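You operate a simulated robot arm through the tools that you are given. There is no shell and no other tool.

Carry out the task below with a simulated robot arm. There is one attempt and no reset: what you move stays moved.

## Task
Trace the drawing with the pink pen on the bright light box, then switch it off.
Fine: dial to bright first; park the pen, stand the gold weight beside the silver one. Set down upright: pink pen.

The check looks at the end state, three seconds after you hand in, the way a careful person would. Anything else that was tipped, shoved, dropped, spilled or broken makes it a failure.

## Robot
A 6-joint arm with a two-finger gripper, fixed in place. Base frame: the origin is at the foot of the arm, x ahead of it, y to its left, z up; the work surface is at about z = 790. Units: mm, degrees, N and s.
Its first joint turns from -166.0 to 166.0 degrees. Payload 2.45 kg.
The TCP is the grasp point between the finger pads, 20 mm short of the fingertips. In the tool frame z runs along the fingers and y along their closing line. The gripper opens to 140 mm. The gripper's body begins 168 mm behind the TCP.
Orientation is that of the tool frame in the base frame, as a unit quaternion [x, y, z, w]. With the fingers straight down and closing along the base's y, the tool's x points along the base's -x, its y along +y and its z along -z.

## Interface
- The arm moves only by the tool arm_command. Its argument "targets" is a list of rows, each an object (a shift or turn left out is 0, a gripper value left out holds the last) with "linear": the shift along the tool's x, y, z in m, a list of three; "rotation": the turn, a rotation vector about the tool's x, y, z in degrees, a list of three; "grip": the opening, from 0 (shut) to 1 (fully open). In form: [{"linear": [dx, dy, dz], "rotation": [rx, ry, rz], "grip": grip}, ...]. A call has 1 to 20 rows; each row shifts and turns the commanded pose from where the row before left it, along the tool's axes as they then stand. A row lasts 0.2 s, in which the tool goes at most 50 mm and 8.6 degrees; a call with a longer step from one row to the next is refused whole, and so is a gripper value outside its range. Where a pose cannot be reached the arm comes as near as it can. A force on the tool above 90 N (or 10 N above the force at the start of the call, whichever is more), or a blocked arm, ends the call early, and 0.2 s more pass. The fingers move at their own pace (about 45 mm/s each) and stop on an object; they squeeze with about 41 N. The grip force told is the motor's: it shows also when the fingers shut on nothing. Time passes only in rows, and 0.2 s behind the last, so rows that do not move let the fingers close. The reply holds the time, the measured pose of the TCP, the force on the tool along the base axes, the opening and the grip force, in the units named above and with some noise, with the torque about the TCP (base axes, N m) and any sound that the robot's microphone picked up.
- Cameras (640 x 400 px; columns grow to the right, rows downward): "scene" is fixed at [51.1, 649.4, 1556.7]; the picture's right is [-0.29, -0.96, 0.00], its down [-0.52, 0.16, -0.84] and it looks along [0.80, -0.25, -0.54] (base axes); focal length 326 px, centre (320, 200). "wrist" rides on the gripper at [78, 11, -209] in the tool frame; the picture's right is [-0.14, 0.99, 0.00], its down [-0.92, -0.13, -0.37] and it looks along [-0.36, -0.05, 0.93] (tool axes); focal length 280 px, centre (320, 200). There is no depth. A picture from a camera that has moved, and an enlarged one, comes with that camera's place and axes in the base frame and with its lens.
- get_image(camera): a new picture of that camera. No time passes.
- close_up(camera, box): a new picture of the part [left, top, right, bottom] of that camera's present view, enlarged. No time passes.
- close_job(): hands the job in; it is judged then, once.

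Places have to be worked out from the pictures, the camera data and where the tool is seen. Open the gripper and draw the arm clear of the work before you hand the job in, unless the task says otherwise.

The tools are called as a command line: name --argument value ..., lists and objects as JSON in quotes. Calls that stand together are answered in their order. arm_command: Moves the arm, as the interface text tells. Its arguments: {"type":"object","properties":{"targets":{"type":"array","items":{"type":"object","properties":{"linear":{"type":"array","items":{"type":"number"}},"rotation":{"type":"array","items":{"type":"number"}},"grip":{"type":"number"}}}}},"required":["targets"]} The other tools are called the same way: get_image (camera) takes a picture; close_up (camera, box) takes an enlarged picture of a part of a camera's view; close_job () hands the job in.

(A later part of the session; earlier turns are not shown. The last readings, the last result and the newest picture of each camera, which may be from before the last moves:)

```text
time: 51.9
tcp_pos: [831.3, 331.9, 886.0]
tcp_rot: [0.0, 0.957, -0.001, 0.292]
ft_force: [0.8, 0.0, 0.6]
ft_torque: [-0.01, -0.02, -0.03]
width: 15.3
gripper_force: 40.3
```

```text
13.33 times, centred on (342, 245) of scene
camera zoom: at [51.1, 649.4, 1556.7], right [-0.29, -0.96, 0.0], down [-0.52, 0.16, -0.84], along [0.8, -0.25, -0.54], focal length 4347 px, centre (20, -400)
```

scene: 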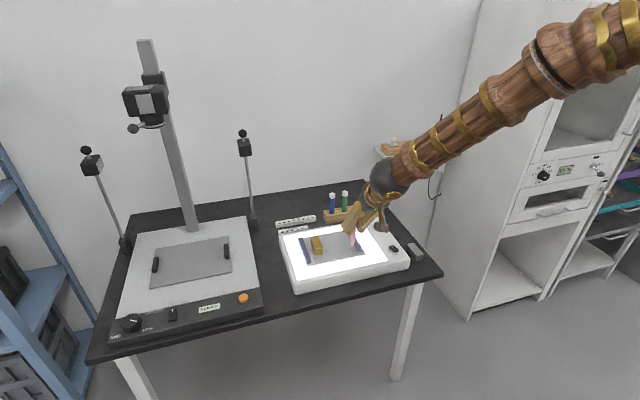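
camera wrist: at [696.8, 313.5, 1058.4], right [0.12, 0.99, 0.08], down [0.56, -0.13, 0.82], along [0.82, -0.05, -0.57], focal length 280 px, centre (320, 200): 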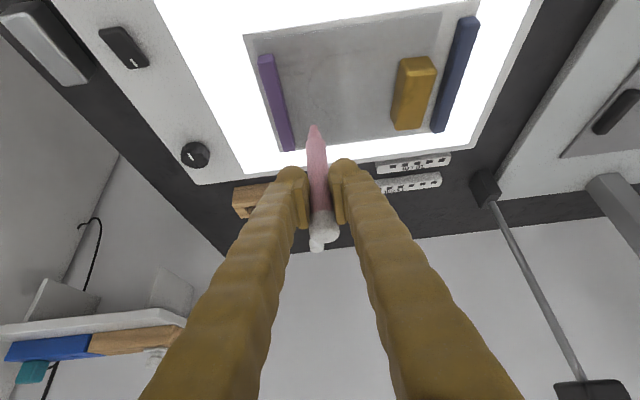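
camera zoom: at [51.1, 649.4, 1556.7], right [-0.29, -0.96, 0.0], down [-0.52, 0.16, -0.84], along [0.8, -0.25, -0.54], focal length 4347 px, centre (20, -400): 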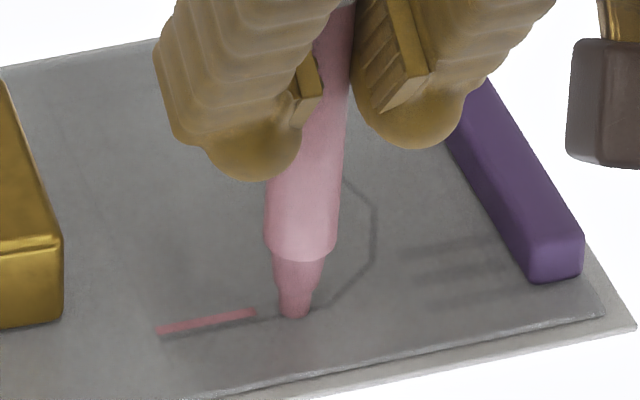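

Contact was lost after raising, so the ink stops at y≈345. I go back to overlap, shift ~1.4 mm to the front, and touch down lightly again.

arm_command --targets '[{"linear": [0.00116, 0.012, -0.00078]}, {}, {"linear": [0.00022, 0, 0.00033]}, {"linear": [0.00022, 0, 0.00033]}, {}]'

```text
time: 53.1
tcp_pos: [830.7, 344.7, 885.4]
tcp_rot: [0.001, 0.956, 0.0, 0.292]
ft_force: [-0.2, -0.1, 5.6]
ft_torque: [0.06, -0.08, 0.01]
width: 15.3
gripper_force: 41.5
```

Light contact at 5.6 N. Drawing on to B.

arm_command --targets '[{"linear": [0, -0.0035, 0]}, {"linear": [0, -0.0035, 0]}, {"linear": [0, -0.0035, 0]}, {"linear": [0, -0.0035, 0]}, {}]'

close_up --camera "wrist" --box '[270, 90, 390, 163]'

close_up --camera "scene" --box '[320, 230, 365, 260]'

```text
time: 54.3
tcp_pos: [828.4, 329.1, 884.5]
tcp_rot: [0.001, 0.957, -0.001, 0.291]
ft_force: [-0.6, 0.8, 7.0]
ft_torque: [0.14, -0.03, -0.01]
width: 15.1
gripper_force: 41.3
```

```text
5.33 times, centred on (330, 126) of wrist
camera zoom: at [648.3, 341.7, 1013.9], right [0.12, 0.99, 0.08], down [0.56, -0.13, 0.82], along [0.82, -0.05, -0.57], focal length 1495 px, centre (267, 592)
```

zoom: 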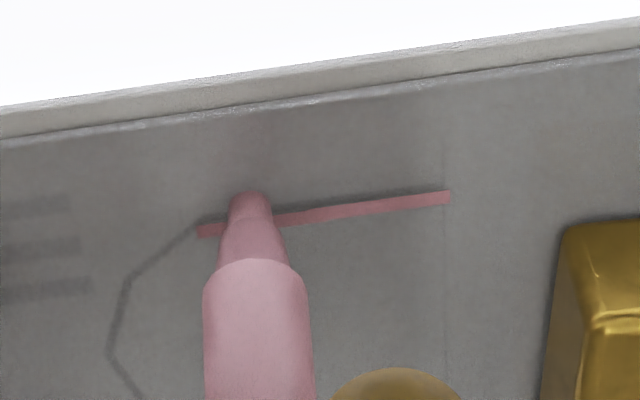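

```text
13.33 times, centred on (342, 245) of scene
camera zoom: at [51.1, 649.4, 1556.7], right [-0.29, -0.96, 0.0], down [-0.52, 0.16, -0.84], along [0.8, -0.25, -0.54], focal length 4347 px, centre (20, -400)
```

zoom: 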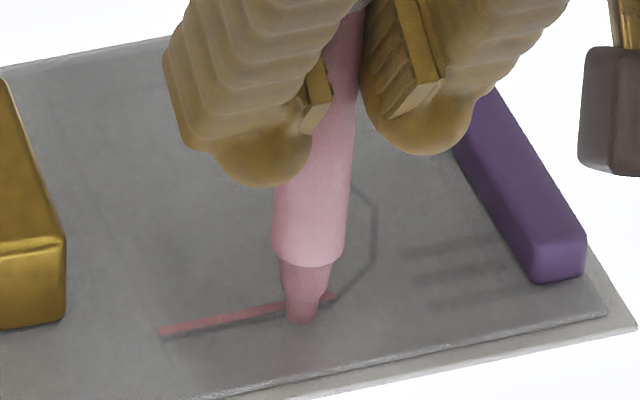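

The ink leads the visible nib by several mm along the stroke, which I need to understand. I lift 4 mm and look at nib and ink separately.

arm_command --targets '[{"linear": [-0.0011, 0, -0.0017]}, {"linear": [-0.0011, 0, -0.0017]}, {}]'

close_up --camera "wrist" --box '[270, 90, 390, 163]'

close_up --camera "scene" --box '[320, 230, 365, 260]'

get_image --camera "scene"

```text
time: 55.1
tcp_pos: [829.4, 330.3, 889.3]
tcp_rot: [-0.001, 0.956, 0.0, 0.292]
ft_force: [-0.5, 0.0, 0.4]
ft_torque: [-0.01, 0.0, 0.0]
width: 15.2
gripper_force: 41.2
```

```text
5.33 times, centred on (330, 126) of wrist
camera zoom: at [648.2, 341.9, 1017.9], right [0.12, 0.99, 0.08], down [0.56, -0.13, 0.82], along [0.82, -0.05, -0.57], focal length 1495 px, centre (267, 592)
```

zoom: 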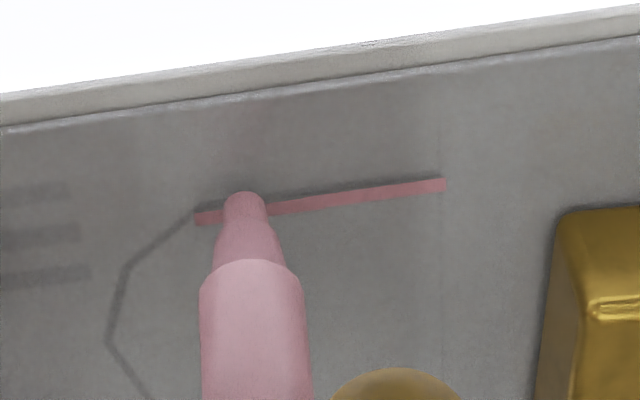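

```text
13.33 times, centred on (342, 245) of scene
camera zoom: at [51.1, 649.4, 1556.7], right [-0.29, -0.96, 0.0], down [-0.52, 0.16, -0.84], along [0.8, -0.25, -0.54], focal length 4347 px, centre (20, -400)
```

zoom: 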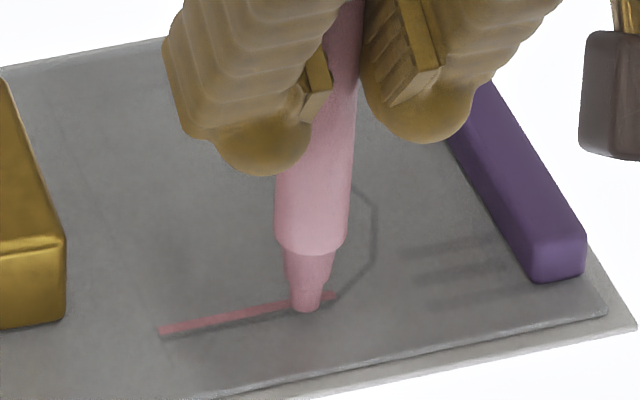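

```text
taken
```

scene: 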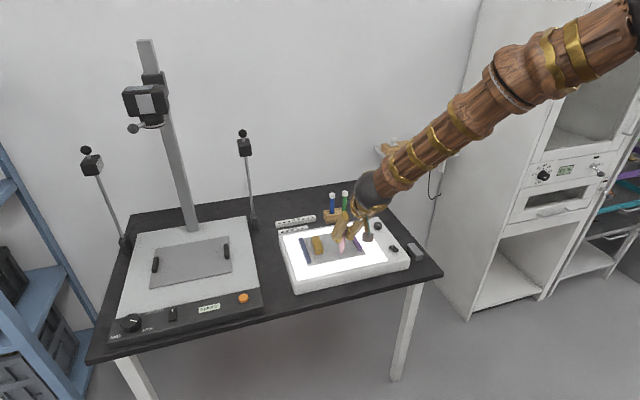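

I test with a simple touch on an unmarked point of the line (midway B–C) to see where ink appears relative to the nib.

arm_command --targets '[{"linear": [-0.0063, -0.0165, 0.00423]}, {}, {"linear": [0.0011, 0, 0.00166]}, {"linear": [0.0009, 0, 0.00133]}, {"linear": [0.0003, 0, 0.00042]}, {}]'

close_up --camera "wrist" --box '[270, 90, 390, 163]'

close_up --camera "scene" --box '[320, 230, 365, 260]'

```text
time: 56.5
tcp_pos: [836.9, 315.2, 884.8]
tcp_rot: [0.001, 0.956, 0.0, 0.292]
ft_force: [0.6, 0.7, 3.0]
ft_torque: [-0.01, -0.05, 0.02]
width: 15.0
gripper_force: 41.5
```

```text
5.33 times, centred on (330, 126) of wrist
camera zoom: at [656.1, 325.7, 1014.2], right [0.12, 0.99, 0.08], down [0.56, -0.13, 0.82], along [0.82, -0.05, -0.57], focal length 1495 px, centre (267, 592)
```

zoom: 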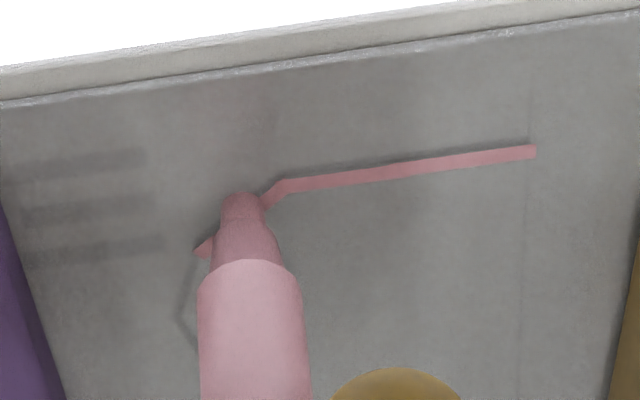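

```text
13.33 times, centred on (342, 245) of scene
camera zoom: at [51.1, 649.4, 1556.7], right [-0.29, -0.96, 0.0], down [-0.52, 0.16, -0.84], along [0.8, -0.25, -0.54], focal length 4347 px, centre (20, -400)
```

zoom: 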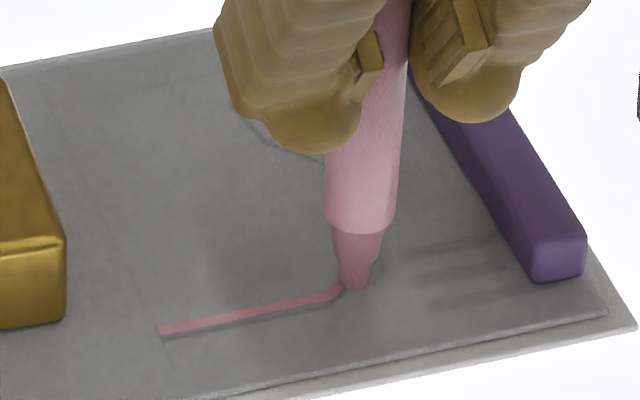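

Very informative: ink appears along the traced line itself wherever the nib touches near it, already reaching almost to C. I'll proceed with light lift-move-touch steps to avoid dragging the sheet.

arm_command --targets '[{"linear": [-0.00139, 0, -0.00208]}, {"linear": [-0.00706, -0.0092, 0.00473]}, {"linear": [0.00142, 0, 0.00212]}, {}, {"linear": [-0.00139, 0, -0.00208]}, {"linear": [-0.00831, -0.004, 0.00557]}, {"linear": [0.00139, 0, 0.00208]}, {}, {"linear": [-0.00139, 0, -0.00208]}, {"linear": [-0.00665, -0.0025, 0.00446]}, {"linear": [0.00139, 0, 0.00208]}, {}]'

close_up --camera "wrist" --box '[270, 80, 390, 153]'

close_up --camera "scene" --box '[320, 230, 365, 260]'

```text
time: 59.1
tcp_pos: [863.2, 296.9, 884.8]
tcp_rot: [0.0, 0.957, -0.001, 0.291]
ft_force: [-0.5, 0.3, 1.9]
ft_torque: [0.01, -0.02, -0.02]
width: 15.4
gripper_force: 41.1
```

```text
5.33 times, centred on (330, 116) of wrist
camera zoom: at [681.8, 309.7, 1014.2], right [0.12, 0.99, 0.08], down [0.56, -0.13, 0.82], along [0.82, -0.05, -0.57], focal length 1495 px, centre (267, 645)
```

zoom: 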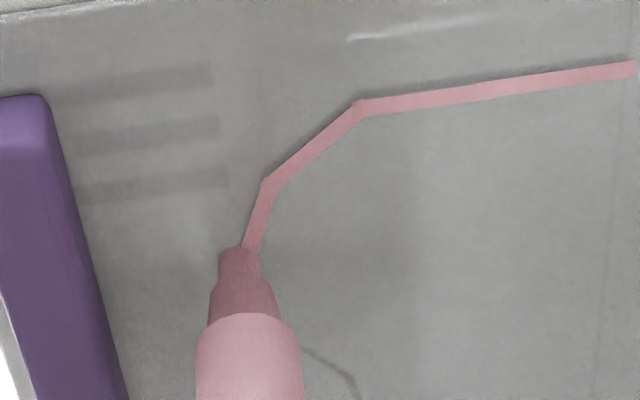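

```text
13.33 times, centred on (342, 245) of scene
camera zoom: at [51.1, 649.4, 1556.7], right [-0.29, -0.96, 0.0], down [-0.52, 0.16, -0.84], along [0.8, -0.25, -0.54], focal length 4347 px, centre (20, -400)
```

zoom: 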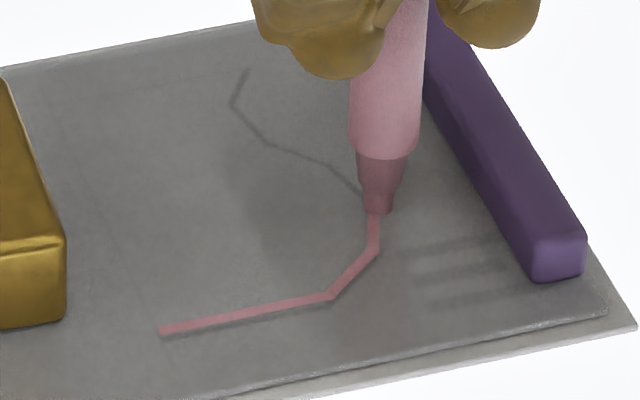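

The traced line follows to D cleanly. Continuing with E and F the same way.

arm_command --targets '[{"linear": [-0.00139, 0, -0.00208]}, {"linear": [-0.00831, 0.0025, 0.00557]}, {"linear": [0.00145, 0, 0.00216]}, {}, {"linear": [-0.00139, 0, -0.00208]}, {"linear": [-0.00748, 0.003, 0.00501]}, {"linear": [0.00139, 0, 0.00208]}, {}, {"linear": [-0.00139, 0, -0.00208]}, {"linear": [-0.00665, 0.007, 0.00446]}, {"linear": [0.00139, 0, 0.00208]}, {}, {"linear": [-0.00139, 0, -0.00208]}, {"linear": [-0.00582, 0.0063, 0.0039]}, {"linear": [0.00139, 0, 0.00208]}, {}]'

close_up --camera "wrist" --box '[270, 80, 390, 153]'

close_up --camera "scene" --box '[320, 230, 365, 260]'

```text
time: 62.5
tcp_pos: [897.4, 316.4, 884.3]
tcp_rot: [0.002, 0.957, -0.001, 0.292]
ft_force: [-0.4, -0.2, 1.4]
ft_torque: [0.01, 0.04, -0.01]
width: 15.3
gripper_force: 41.2
```

```text
5.33 times, centred on (330, 116) of wrist
camera zoom: at [716.1, 328.1, 1014.2], right [0.12, 0.99, 0.08], down [0.56, -0.13, 0.82], along [0.82, -0.05, -0.57], focal length 1495 px, centre (267, 645)
```

zoom: 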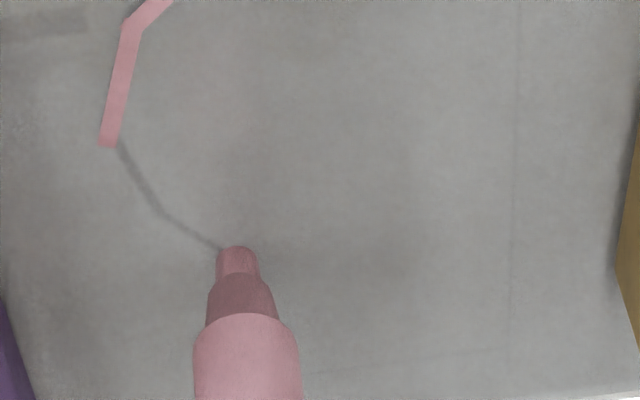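

```text
13.33 times, centred on (342, 245) of scene
camera zoom: at [51.1, 649.4, 1556.7], right [-0.29, -0.96, 0.0], down [-0.52, 0.16, -0.84], along [0.8, -0.25, -0.54], focal length 4347 px, centre (20, -400)
```

zoom: 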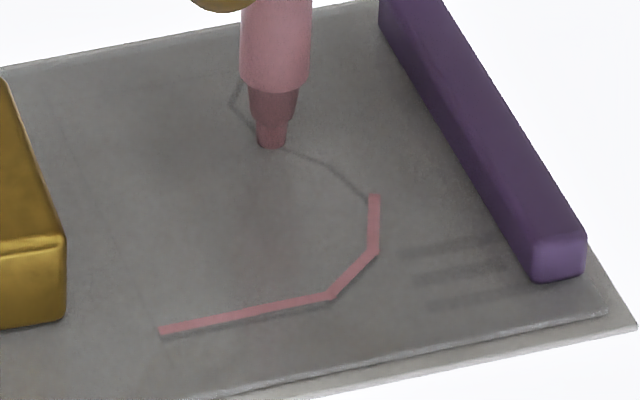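

The last touches lost contact so D→F has no ink yet. I lift, return to D, and touch down with force feedback.

arm_command --targets '[{"linear": [-0.00139, 0, -0.00208]}, {"linear": [0.01413, -0.0094, -0.00947]}, {"linear": [0.01413, -0.0094, -0.00947]}, {"linear": [0.00139, 0, 0.00208]}, {"linear": [0.00028, 0, 0.00042]}, {}]'

close_up --camera "scene" --box '[320, 230, 365, 260]'

```text
time: 63.9
tcp_pos: [864.4, 299.1, 884.9]
tcp_rot: [0.0, 0.957, 0.0, 0.291]
ft_force: [0.4, -0.4, 7.7]
ft_torque: [0.02, -0.02, 0.03]
width: 15.4
gripper_force: 40.9
```

```text
13.33 times, centred on (342, 245) of scene
camera zoom: at [51.1, 649.4, 1556.7], right [-0.29, -0.96, 0.0], down [-0.52, 0.16, -0.84], along [0.8, -0.25, -0.54], focal length 4347 px, centre (20, -400)
```

zoom: 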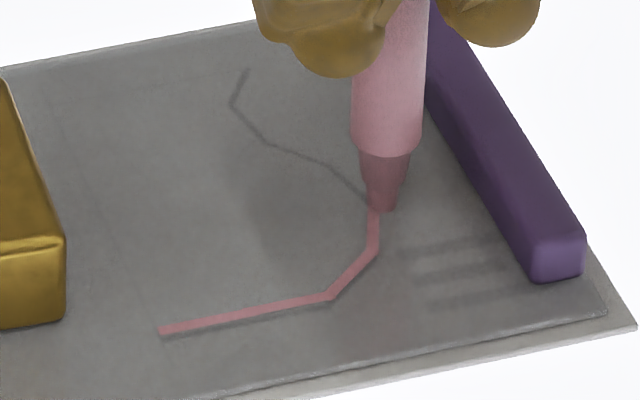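

Good contact (7.7 N) at D. Touching the next two points at this slightly deeper level.

arm_command --targets '[{"linear": [-0.00139, 0, -0.00208]}, {"linear": [-0.0075, 0.0025, 0.00501]}, {"linear": [0.00139, 0, 0.00208]}, {}, {}]'

close_up --camera "wrist" --box '[270, 80, 390, 153]'

close_up --camera "scene" --box '[320, 230, 365, 260]'

```text
time: 65.1
tcp_pos: [872.3, 299.9, 884.6]
tcp_rot: [0.0, 0.957, 0.0, 0.292]
ft_force: [0.2, -0.6, 6.0]
ft_torque: [0.03, -0.06, 0.04]
width: 15.4
gripper_force: 41.3
```

```text
5.33 times, centred on (330, 116) of wrist
camera zoom: at [691.4, 311.7, 1013.9], right [0.12, 0.99, 0.08], down [0.56, -0.13, 0.82], along [0.82, -0.05, -0.57], focal length 1495 px, centre (267, 645)
```

zoom: 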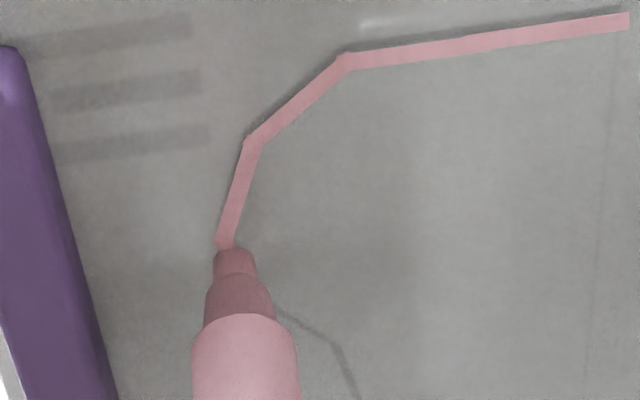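

```text
13.33 times, centred on (342, 245) of scene
camera zoom: at [51.1, 649.4, 1556.7], right [-0.29, -0.96, 0.0], down [-0.52, 0.16, -0.84], along [0.8, -0.25, -0.54], focal length 4347 px, centre (20, -400)
```

zoom: 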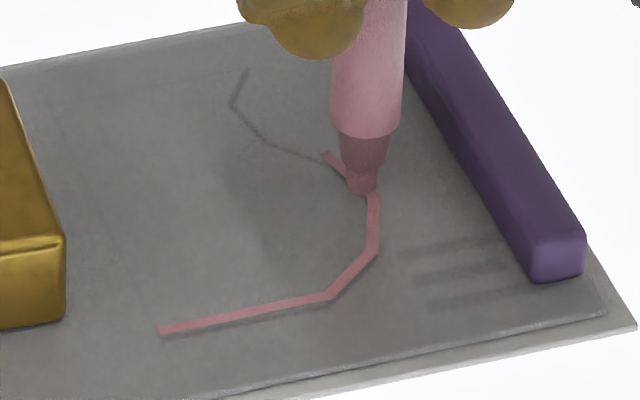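

Ink now runs past D to nearly E. Continuing to E and beyond with the same touch level.

arm_command --targets '[{"linear": [-0.00139, 0, -0.00208]}, {"linear": [-0.00831, 0.004, 0.00557]}, {"linear": [0.00142, 0, 0.00212]}, {}, {}, {"linear": [-0.00139, 0, -0.00208]}, {"linear": [-0.00665, 0.007, 0.00446]}, {"linear": [0.00142, 0, 0.00212]}, {}, {}]'

close_up --camera "wrist" --box '[270, 80, 390, 153]'

close_up --camera "scene" --box '[320, 230, 365, 260]'

```text
time: 67.3
tcp_pos: [889.8, 312.2, 885.0]
tcp_rot: [0.001, 0.957, 0.0, 0.291]
ft_force: [0.9, 0.0, 3.9]
ft_torque: [0.02, -0.15, 0.0]
width: 15.4
gripper_force: 41.2
```

```text
5.33 times, centred on (330, 116) of wrist
camera zoom: at [709.0, 323.2, 1013.9], right [0.12, 0.99, 0.08], down [0.56, -0.13, 0.82], along [0.82, -0.05, -0.57], focal length 1495 px, centre (267, 645)
```

zoom: 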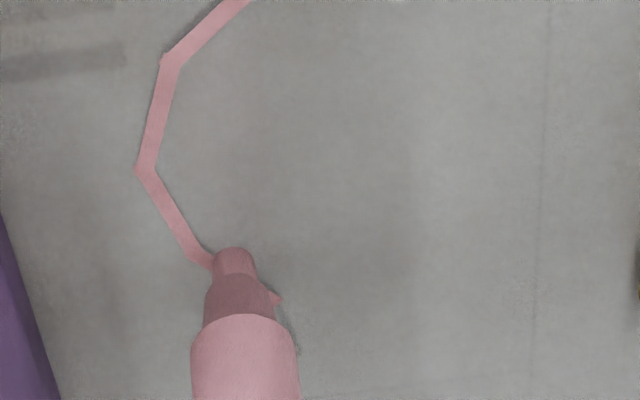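

```text
13.33 times, centred on (342, 245) of scene
camera zoom: at [51.1, 649.4, 1556.7], right [-0.29, -0.96, 0.0], down [-0.52, 0.16, -0.84], along [0.8, -0.25, -0.54], focal length 4347 px, centre (20, -400)
```

zoom: 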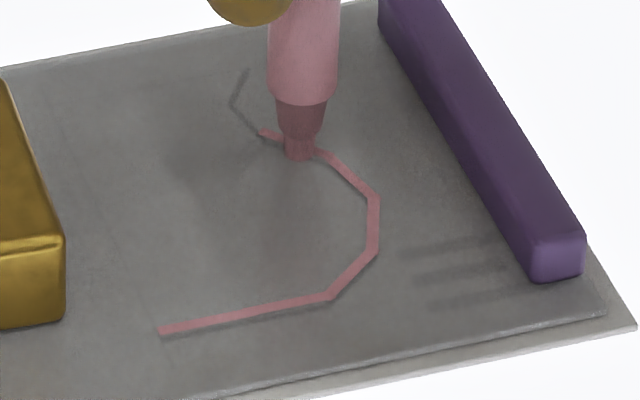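

Ink reaches near F. Continuing through F to G.

arm_command --targets '[{"linear": [-0.00139, 0, -0.00208]}, {"linear": [-0.00831, 0.0065, 0.00557]}, {"linear": [0.00145, 0, 0.00217]}, {}, {}, {"linear": [-0.00139, 0, -0.00208]}, {"linear": [-0.00831, 0.002, 0.00557]}, {"linear": [0.00142, 0, 0.00212]}, {}, {}]'

close_up --camera "wrist" --box '[270, 80, 390, 153]'

close_up --camera "scene" --box '[320, 230, 365, 260]'

```text
time: 69.5
tcp_pos: [911.5, 320.1, 884.2]
tcp_rot: [0.001, 0.957, -0.001, 0.291]
ft_force: [-0.3, 0.5, 7.7]
ft_torque: [0.01, -0.18, -0.01]
width: 15.2
gripper_force: 40.6
```

```text
5.33 times, centred on (330, 116) of wrist
camera zoom: at [729.5, 332.0, 1013.7], right [0.12, 0.99, 0.08], down [0.56, -0.13, 0.82], along [0.82, -0.05, -0.57], focal length 1495 px, centre (267, 645)
```

zoom: 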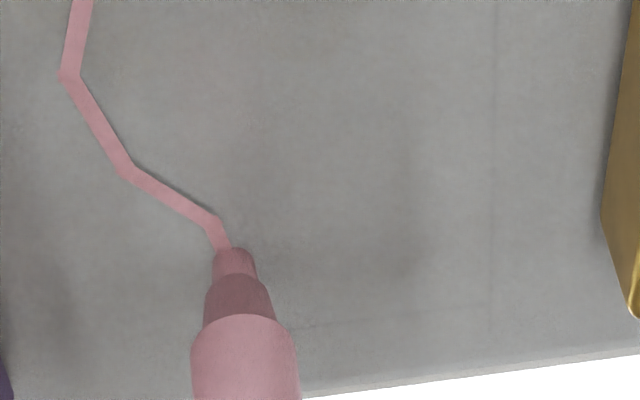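

```text
13.33 times, centred on (342, 245) of scene
camera zoom: at [51.1, 649.4, 1556.7], right [-0.29, -0.96, 0.0], down [-0.52, 0.16, -0.84], along [0.8, -0.25, -0.54], focal length 4347 px, centre (20, -400)
```

zoom: 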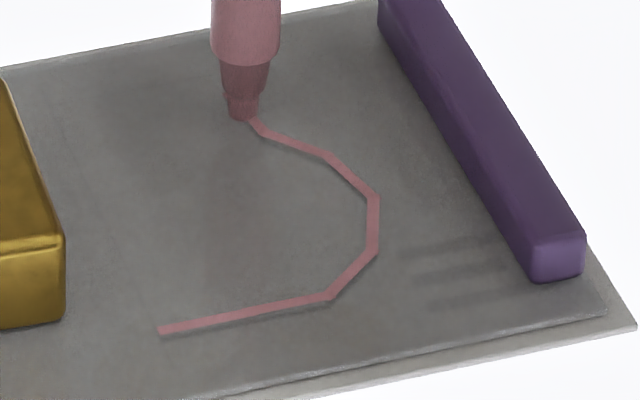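

Nearly at G. Touching G, the midpoint and the end H.

arm_command --targets '[{"linear": [-0.00139, 0, -0.00208]}, {"linear": [-0.00499, 0.0, 0.00334]}, {"linear": [0.00139, 0, 0.00208]}, {}, {}, {"linear": [-0.00139, 0, -0.00208]}, {"linear": [-0.00582, -0.005, 0.0039]}, {"linear": [0.00139, 0, 0.00208]}, {}, {}, {"linear": [-0.00139, 0, -0.00208]}, {"linear": [-0.0054, -0.005, 0.00362]}, {"linear": [0.00139, 0, 0.00208]}, {}, {}]'

close_up --camera "wrist" --box '[270, 80, 390, 153]'

close_up --camera "scene" --box '[320, 230, 365, 260]'

```text
time: 72.7
tcp_pos: [929.9, 309.1, 884.3]
tcp_rot: [0.001, 0.957, 0.0, 0.291]
ft_force: [0.5, -0.8, 10.1]
ft_torque: [-0.01, -0.09, -0.01]
width: 15.2
gripper_force: 41.2
```

```text
5.33 times, centred on (330, 116) of wrist
camera zoom: at [749.0, 321.6, 1013.3], right [0.12, 0.99, 0.08], down [0.56, -0.13, 0.82], along [0.82, -0.05, -0.57], focal length 1495 px, centre (267, 645)
```

zoom: 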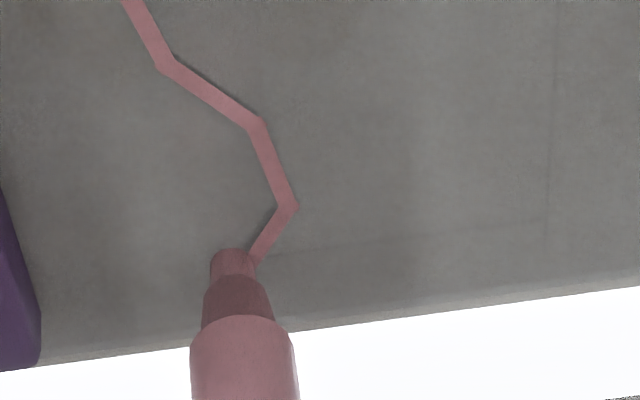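

```text
13.33 times, centred on (342, 245) of scene
camera zoom: at [51.1, 649.4, 1556.7], right [-0.29, -0.96, 0.0], down [-0.52, 0.16, -0.84], along [0.8, -0.25, -0.54], focal length 4347 px, centre (20, -400)
```

zoom: 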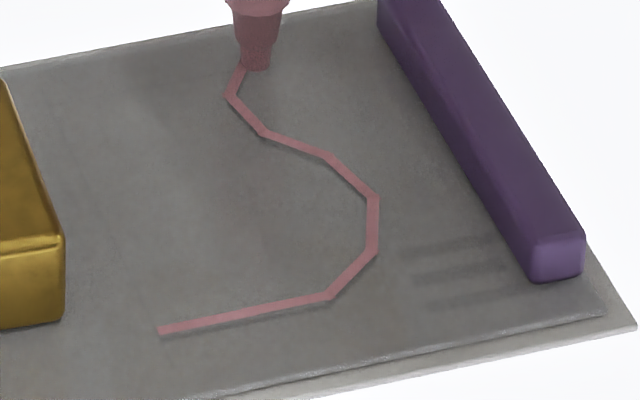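

The whole line A–H is inked. Lifting the pen well clear and checking the result.

arm_command --targets '[{"linear": [-0.0028, 0, -0.0042]}, {"linear": [-0.0139, 0, -0.0208]}, {"linear": [-0.0134, 0, -0.0199]}, {}]'

get_image --camera "wrist"

close_up --camera "scene" --box '[295, 215, 380, 275]'

```text
time: 73.7
tcp_pos: [932.1, 307.2, 937.8]
tcp_rot: [0.0, 0.957, -0.001, 0.291]
ft_force: [0.5, -0.7, -0.9]
ft_torque: [-0.03, 0.0, -0.03]
width: 15.4
gripper_force: 40.7
```

```text
taken
camera wrist: at [750.2, 320.2, 1067.3], right [0.12, 0.99, 0.08], down [0.56, -0.13, 0.82], along [0.82, -0.05, -0.57], focal length 280 px, centre (320, 200)
```

wrist: 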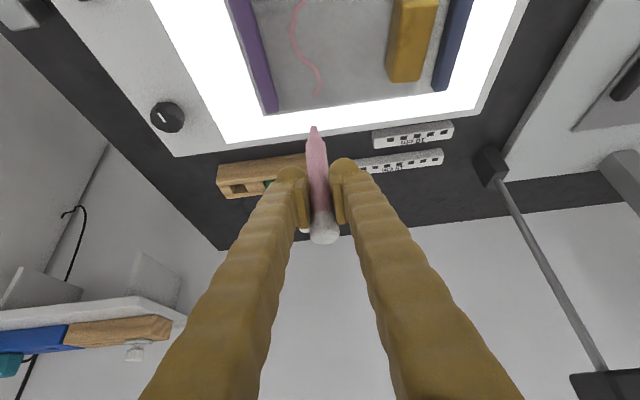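

```text
6.67 times, centred on (338, 245) of scene
camera zoom: at [51.1, 649.4, 1556.7], right [-0.29, -0.96, 0.0], down [-0.52, 0.16, -0.84], along [0.8, -0.25, -0.54], focal length 2173 px, centre (203, -100)
```

zoom: 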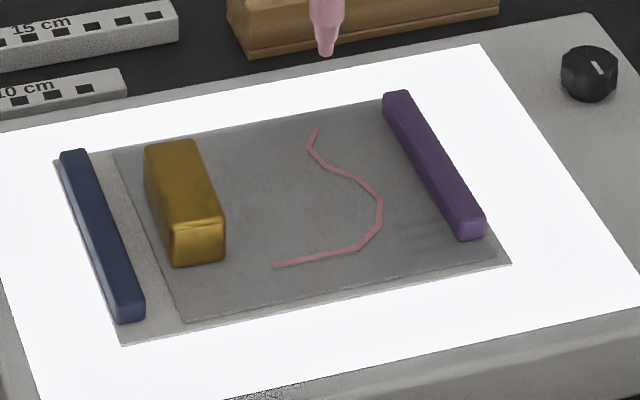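

The traced line looks complete and clean. Now I carry the pen back toward its hole: first back right, then forward along y = 167 at height.

arm_command --targets '[{"linear": [0.00727, -0.035, -0.00487]}, {"linear": [0.00727, -0.035, -0.00487]}, {"linear": [0.00727, -0.035, -0.00487]}, {"linear": [0.00727, -0.035, -0.00487]}, {}, {"linear": [-0.0332, 0, 0.0223]}, {"linear": [-0.0332, 0, 0.0223]}, {"linear": [-0.0332, 0, 0.0223]}, {"linear": [-0.0249, 0, 0.0167]}, {}]'

get_image --camera "wrist"

close_up --camera "scene" --box '[310, 150, 400, 230]'

```text
time: 75.9
tcp_pos: [1043.8, 171.6, 938.5]
tcp_rot: [0.0, 0.956, -0.001, 0.292]
ft_force: [-0.9, 0.8, -0.5]
ft_torque: [0.01, 0.04, 0.03]
width: 15.3
gripper_force: 40.6
```

```text
taken
camera wrist: at [863.0, 181.4, 1067.4], right [0.12, 0.99, 0.08], down [0.56, -0.13, 0.82], along [0.82, -0.05, -0.57], focal length 280 px, centre (320, 200)
```

wrist: 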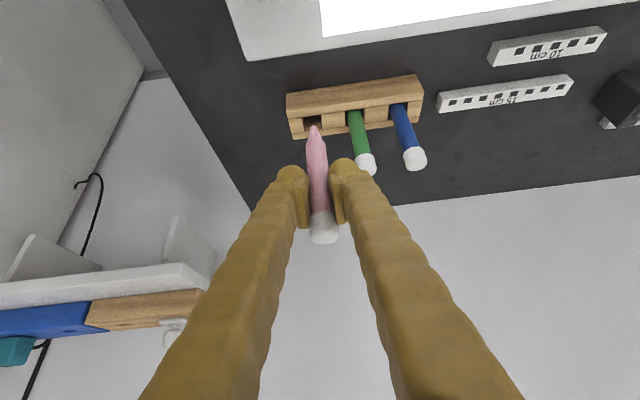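

```text
5.00 times, centred on (355, 190) of scene
camera zoom: at [51.1, 649.4, 1556.7], right [-0.29, -0.96, 0.0], down [-0.52, 0.16, -0.84], along [0.8, -0.25, -0.54], focal length 1630 px, centre (145, 250)
```

zoom: 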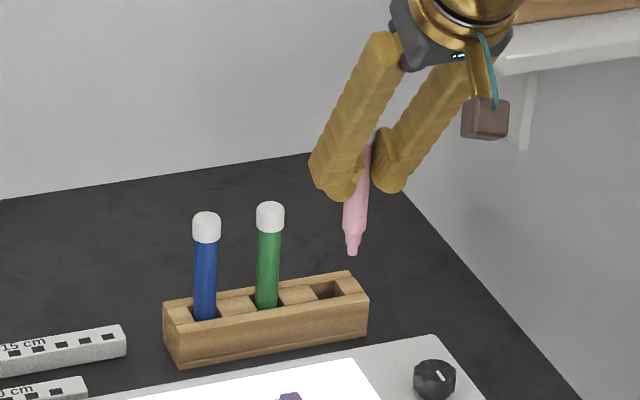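

I need +53 mm x, −3 mm y and 39 mm down to reproduce the post-extraction pose; then I compare with the earlier picture.

arm_command --targets '[{"linear": [-0.02195, -0.0015, 0.0147]}, {"linear": [-0.02195, -0.0015, 0.0147]}, {"linear": [0.0108, 0, 0.01615]}, {"linear": [0.0108, 0, 0.01615]}, {}]'

close_up --camera "wrist" --box '[260, 70, 380, 150]'

close_up --camera "scene" --box '[310, 150, 400, 230]'

```text
time: 77.1
tcp_pos: [1095.8, 166.7, 899.6]
tcp_rot: [0.001, 0.956, -0.001, 0.292]
ft_force: [0.3, 0.4, -0.1]
ft_torque: [-0.02, -0.01, 0.03]
width: 15.3
gripper_force: 40.9
```

```text
5.00 times, centred on (320, 110) of wrist
camera zoom: at [915.0, 177.3, 1028.6], right [0.12, 0.99, 0.08], down [0.56, -0.13, 0.82], along [0.82, -0.05, -0.57], focal length 1402 px, centre (320, 650)
```

zoom: 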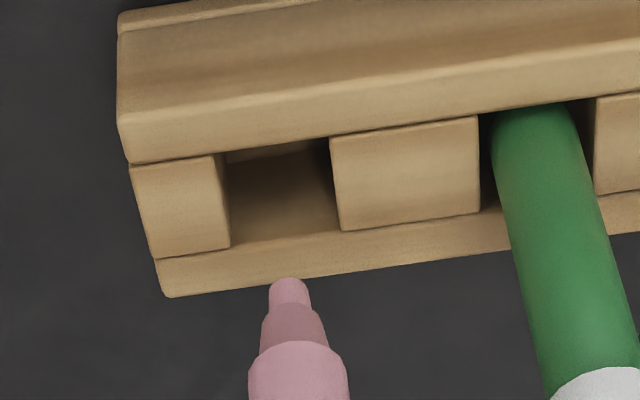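

```text
5.00 times, centred on (355, 190) of scene
camera zoom: at [51.1, 649.4, 1556.7], right [-0.29, -0.96, 0.0], down [-0.52, 0.16, -0.84], along [0.8, -0.25, -0.54], focal length 1630 px, centre (145, 250)
```

zoom: 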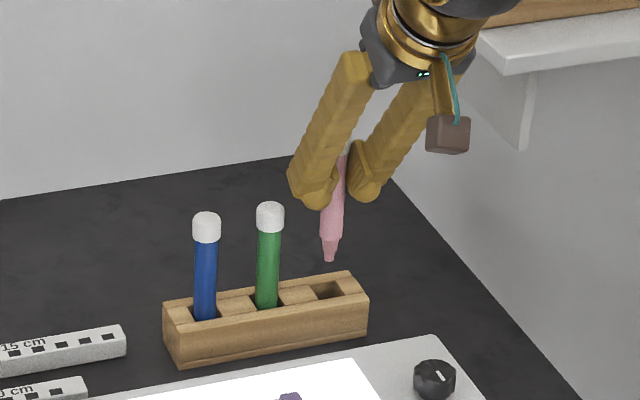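

The pen is aligned over the hole as when extracted (1 mm tweak in y). Lowering in two stages.

arm_command --targets '[{"linear": [-0.0006, 0.001, 0.0004]}, {"linear": [0.0056, 0, 0.0083]}, {"linear": [0.0056, 0, 0.0083]}, {"linear": [0.0056, 0, 0.0083]}, {}]'

close_up --camera "wrist" --box '[260, 70, 380, 150]'

close_up --camera "scene" --box '[310, 150, 400, 230]'

```text
time: 78.3
tcp_pos: [1098.4, 166.8, 868.2]
tcp_rot: [0.001, 0.957, 0.0, 0.291]
ft_force: [0.0, 0.1, -0.8]
ft_torque: [0.05, 0.0, 0.02]
width: 15.2
gripper_force: 41.3
```

```text
5.00 times, centred on (320, 110) of wrist
camera zoom: at [917.1, 178.5, 998.1], right [0.12, 0.99, 0.08], down [0.56, -0.13, 0.82], along [0.82, -0.05, -0.57], focal length 1402 px, centre (320, 650)
```

zoom: 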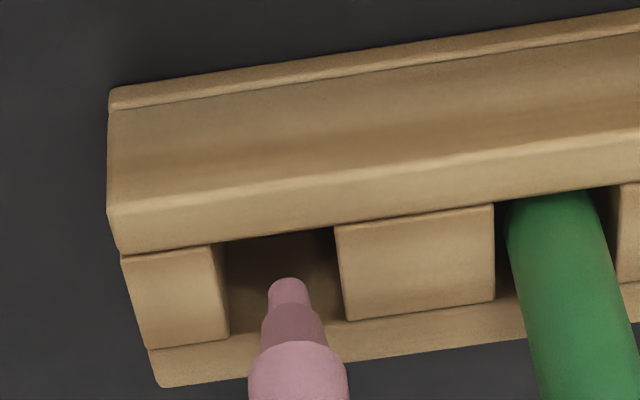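

```text
5.00 times, centred on (355, 190) of scene
camera zoom: at [51.1, 649.4, 1556.7], right [-0.29, -0.96, 0.0], down [-0.52, 0.16, -0.84], along [0.8, -0.25, -0.54], focal length 1630 px, centre (145, 250)
```

zoom: 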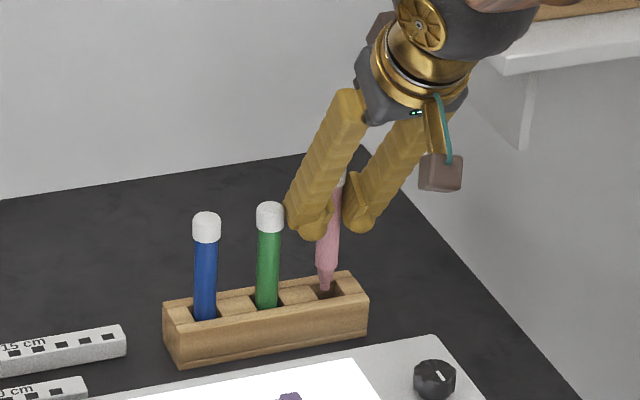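

The nib enters the hole cleanly with no force. Lowering the rest, slower at the end.

arm_command --targets '[{"linear": [0.0064, 0, 0.0078]}, {"linear": [0.0056, 0, 0.0083]}, {"linear": [0.0028, 0, 0.00415]}, {"linear": [0.0014, 0, 0.0021]}, {"linear": [0.0009, 0, 0.0013]}, {}]'

get_image --camera "wrist"

close_up --camera "scene" --box '[310, 150, 400, 230]'

```text
time: 79.7
tcp_pos: [1096.6, 167.8, 840.1]
tcp_rot: [0.001, 0.957, -0.001, 0.291]
ft_force: [0.1, 0.2, -0.4]
ft_torque: [-0.03, 0.03, 0.0]
width: 15.3
gripper_force: 40.9
```

```text
taken
camera wrist: at [916.2, 179.1, 968.9], right [0.12, 0.99, 0.08], down [0.56, -0.13, 0.82], along [0.82, -0.05, -0.57], focal length 280 px, centre (320, 200)
```

wrist: 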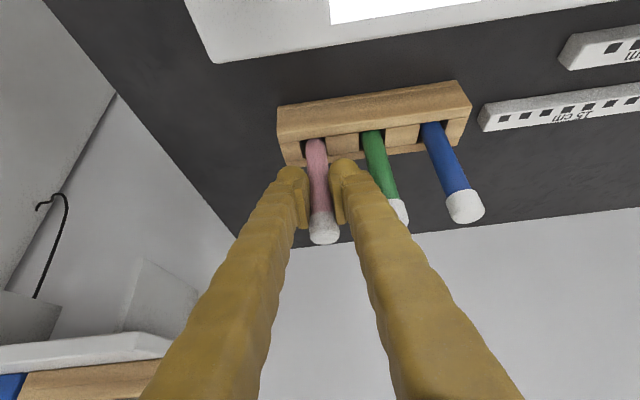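

```text
5.00 times, centred on (355, 190) of scene
camera zoom: at [51.1, 649.4, 1556.7], right [-0.29, -0.96, 0.0], down [-0.52, 0.16, -0.84], along [0.8, -0.25, -0.54], focal length 1630 px, centre (145, 250)
```

zoom: 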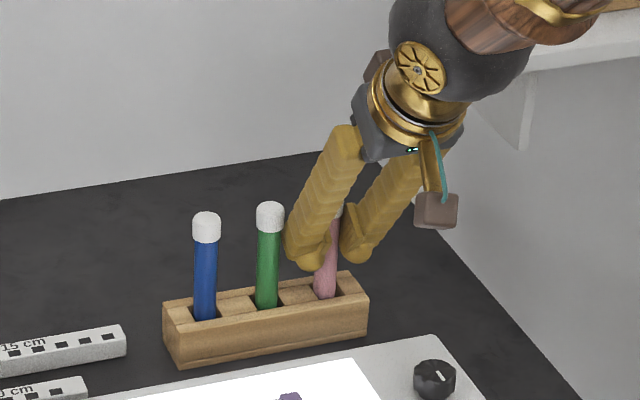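

Within ~1.7 mm of the original depth. I lower the remainder while watching force, then open narrowly.

arm_command --targets '[{"linear": [0.00028, 0, 0.00042]}, {"linear": [0.00028, 0, 0.00042]}, {"linear": [0.00028, 0, 0.00042]}, {}]'

```text
time: 80.7
tcp_pos: [1098.3, 167.2, 838.5]
tcp_rot: [0.002, 0.956, -0.001, 0.292]
ft_force: [0.0, 0.3, -0.2]
ft_torque: [-0.01, -0.02, 0.02]
width: 15.1
gripper_force: 41.1
```

Back at the original depth with no side force; opening to release the pen.

arm_command --targets '[{"grip": 0.24}, {}, {}, {}]'

get_image --camera "wrist"

close_up --camera "scene" --box '[310, 150, 400, 230]'

```text
time: 81.7
tcp_pos: [1097.1, 169.2, 838.5]
tcp_rot: [0.001, 0.957, 0.0, 0.292]
ft_force: [0.0, -0.1, 0.0]
ft_torque: [0.02, 0.01, 0.0]
width: 33.5
gripper_force: 0.0
```

```text
taken
camera wrist: at [916.1, 179.0, 967.6], right [0.12, 0.99, 0.08], down [0.56, -0.13, 0.82], along [0.82, -0.05, -0.57], focal length 280 px, centre (320, 200)
```

wrist: 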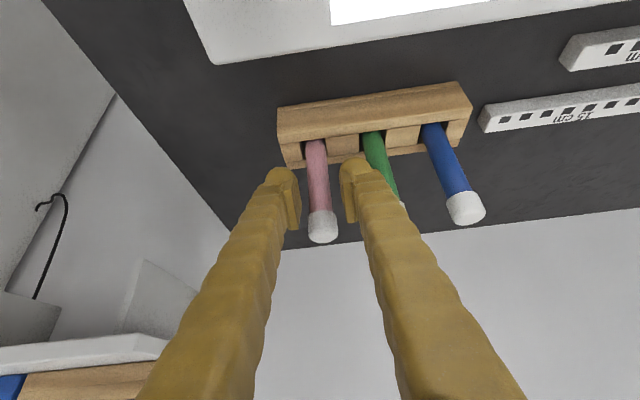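

```text
5.00 times, centred on (355, 190) of scene
camera zoom: at [51.1, 649.4, 1556.7], right [-0.29, -0.96, 0.0], down [-0.52, 0.16, -0.84], along [0.8, -0.25, -0.54], focal length 1630 px, centre (145, 250)
```

zoom: 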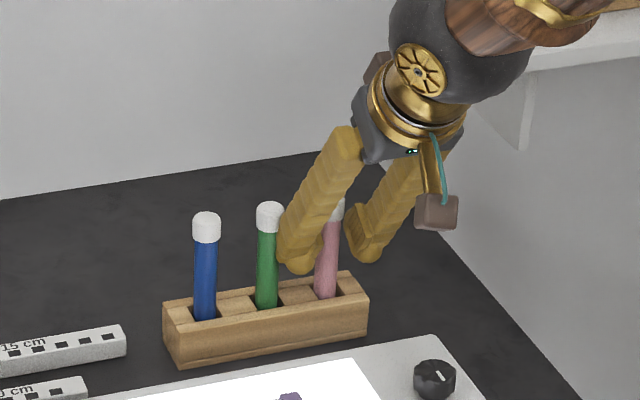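

The pen stands freely in its hole. Backing out along the approach path and checking.

arm_command --targets '[{"linear": [0.0097, 0, -0.0096]}, {"linear": [0.0097, 0, -0.0096]}, {"linear": [0.0097, 0, -0.0096]}, {"linear": [0.0097, 0, -0.0096]}, {"linear": [0.0097, 0, -0.0096]}, {"linear": [0, 0, -0.04]}, {"linear": [0, 0, -0.045]}, {}]'

get_image --camera "wrist"

get_image --camera "scene"

close_up --camera "scene" --box '[310, 170, 400, 230]'

```text
time: 83.5
tcp_pos: [984.5, 169.3, 921.2]
tcp_rot: [0.001, 0.957, -0.001, 0.29]
ft_force: [-0.5, -0.2, -0.9]
ft_torque: [0.05, 0.01, 0.02]
width: 33.7
gripper_force: 0.0
```

```text
taken
camera wrist: at [802.8, 179.8, 1051.0], right [0.12, 0.99, 0.08], down [0.56, -0.13, 0.82], along [0.82, -0.05, -0.57], focal length 280 px, centre (320, 200)
```

wrist: 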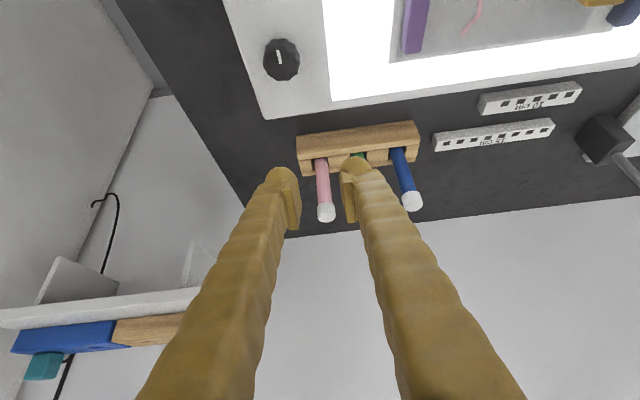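

```text
taken
```

scene: 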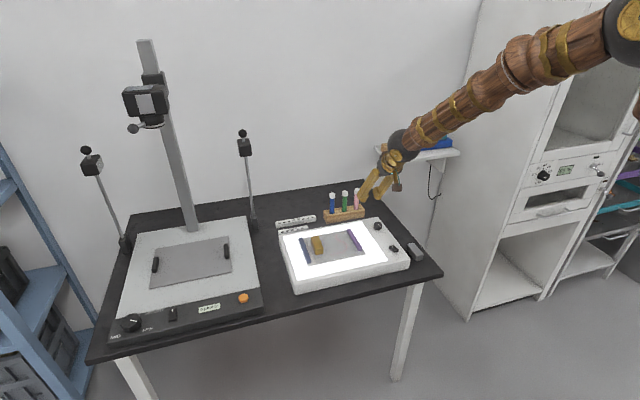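

```text
6.67 times, centred on (355, 200) of scene
camera zoom: at [51.1, 649.4, 1556.7], right [-0.29, -0.96, 0.0], down [-0.52, 0.16, -0.84], along [0.8, -0.25, -0.54], focal length 2173 px, centre (87, 200)
```

zoom: 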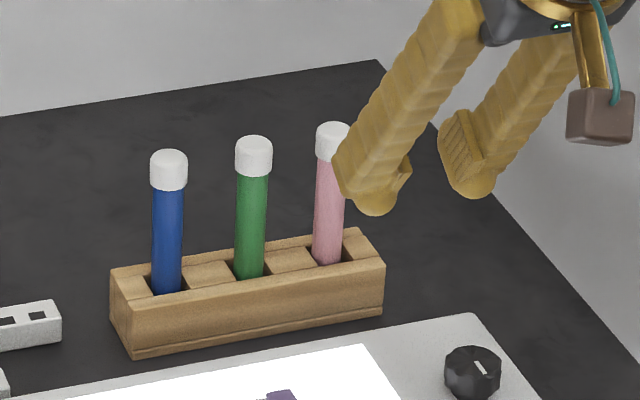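

Pen parked upright. Now I return the tool to vertical, close the fingers and move above the near end of the rocker (x≈779, y≈149.5).

arm_command --targets '[{"rotation": [0, 6.76, 0], "grip": 0}, {"rotation": [0, 6.76, 0]}, {"rotation": [0, 6.76, 0]}, {"rotation": [0, 6.76, 0]}, {"rotation": [0, 6.76, 0]}, {"linear": [0.0411, -0.0038, 0]}, {"linear": [0.0411, -0.0038, 0]}, {"linear": [0.0411, -0.0038, 0]}, {"linear": [0.0411, -0.0038, 0]}, {"linear": [0.0411, -0.0038, 0.01]}, {}, {}]'

get_image --camera "wrist"

close_up --camera "scene" --box '[370, 220, 430, 265]'

```text
time: 86.1
tcp_pos: [775.6, 149.3, 912.3]
tcp_rot: [0.001, 1.0, -0.001, 0.0]
ft_force: [0.2, 0.5, -0.1]
ft_torque: [0.0, 0.01, -0.01]
width: 0.1
gripper_force: 29.8
```

```text
taken
camera wrist: at [697.6, 160.2, 1120.5], right [0.14, 0.99, 0.0], down [0.92, -0.13, 0.37], along [0.37, -0.05, -0.93], focal length 280 px, centre (320, 200)
```

wrist: 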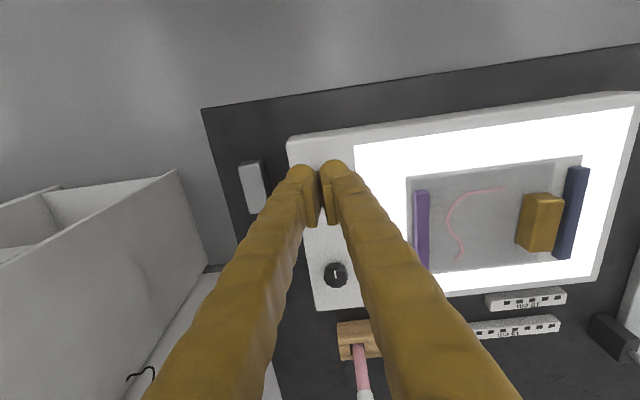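

```text
8.89 times, centred on (400, 242) of scene
camera zoom: at [51.1, 649.4, 1556.7], right [-0.29, -0.96, 0.0], down [-0.52, 0.16, -0.84], along [0.8, -0.25, -0.54], focal length 2898 px, centre (-391, -178)
```

zoom: 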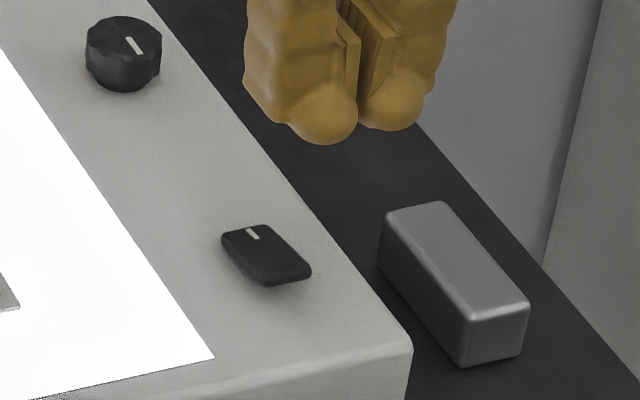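

The rocker's near end is now raised. I descend over it.

arm_command --targets '[{"linear": [-0.0025, 0, 0.036]}, {"linear": [0, 0, 0.03]}, {"linear": [0, 0, 0.01]}, {"linear": [0, 0, 0.003]}, {"linear": [0, 0, 0.003]}, {}]'

close_up --camera "scene" --box '[370, 220, 430, 265]'

close_up --camera "wrist" --box '[270, 130, 370, 200]'

```text
time: 87.5
tcp_pos: [780.3, 149.7, 828.8]
tcp_rot: [0.001, 1.0, -0.001, 0.001]
ft_force: [0.0, 0.8, -0.2]
ft_torque: [0.0, 0.01, 0.02]
width: 0.0
gripper_force: 30.2
```

```text
8.89 times, centred on (400, 242) of scene
camera zoom: at [51.1, 649.4, 1556.7], right [-0.29, -0.96, 0.0], down [-0.52, 0.16, -0.84], along [0.8, -0.25, -0.54], focal length 2898 px, centre (-391, -178)
```

zoom: 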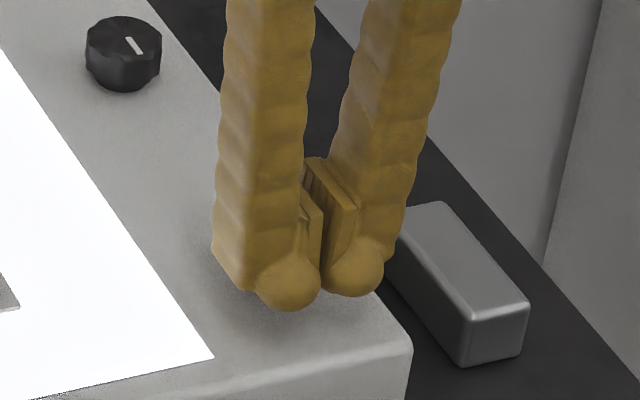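

```text
5.71 times, centred on (320, 165) of wrist
camera zoom: at [701.2, 160.9, 1037.4], right [0.14, 0.99, 0.0], down [0.92, -0.13, 0.37], along [0.37, -0.05, -0.93], focal length 1602 px, centre (320, 400)
```

zoom: 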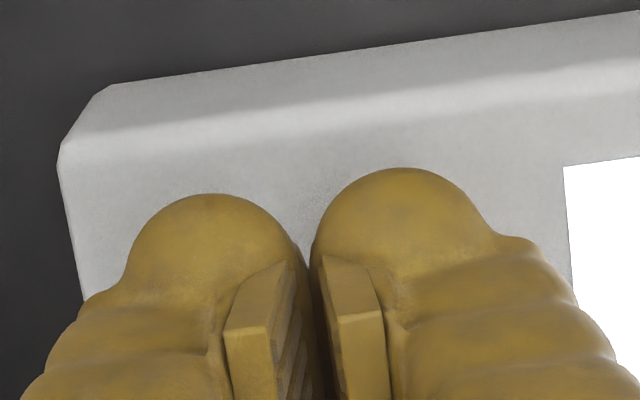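

Tip at about z 808. Continuing down in small steps.

arm_command --targets '[{"linear": [0, 0, 0.002]}, {"linear": [0, 0, 0.002]}, {"linear": [0, 0, 0.002]}, {}]'

```text
time: 88.5
tcp_pos: [780.8, 150.4, 823.0]
tcp_rot: [0.001, 1.0, -0.001, 0.001]
ft_force: [-0.4, -0.1, 0.4]
ft_torque: [0.01, -0.01, -0.01]
width: 0.0
gripper_force: 29.7
```

No contact yet; a little further.

arm_command --targets '[{"linear": [0, 0, 0.0015]}, {"linear": [0, 0, 0.0015]}, {"linear": [0, 0, 0.001]}, {}]'

get_image --camera "scene"

```text
time: 89.5
tcp_pos: [779.5, 148.7, 819.4]
tcp_rot: [0.0, 1.0, 0.0, 0.001]
ft_force: [0.5, -0.6, -0.5]
ft_torque: [-0.02, -0.03, -0.01]
width: 0.0
gripper_force: 29.1
heard: click
```

```text
taken
```

scene: 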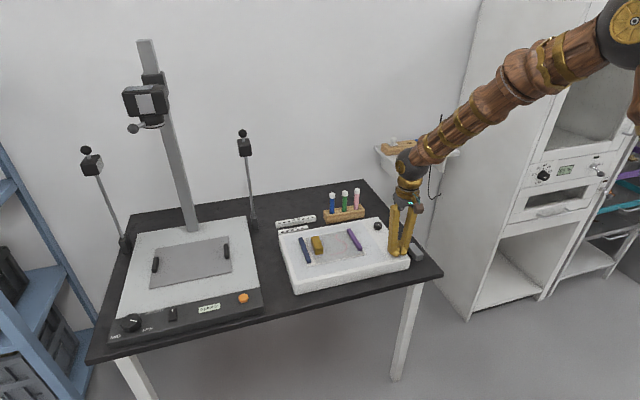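

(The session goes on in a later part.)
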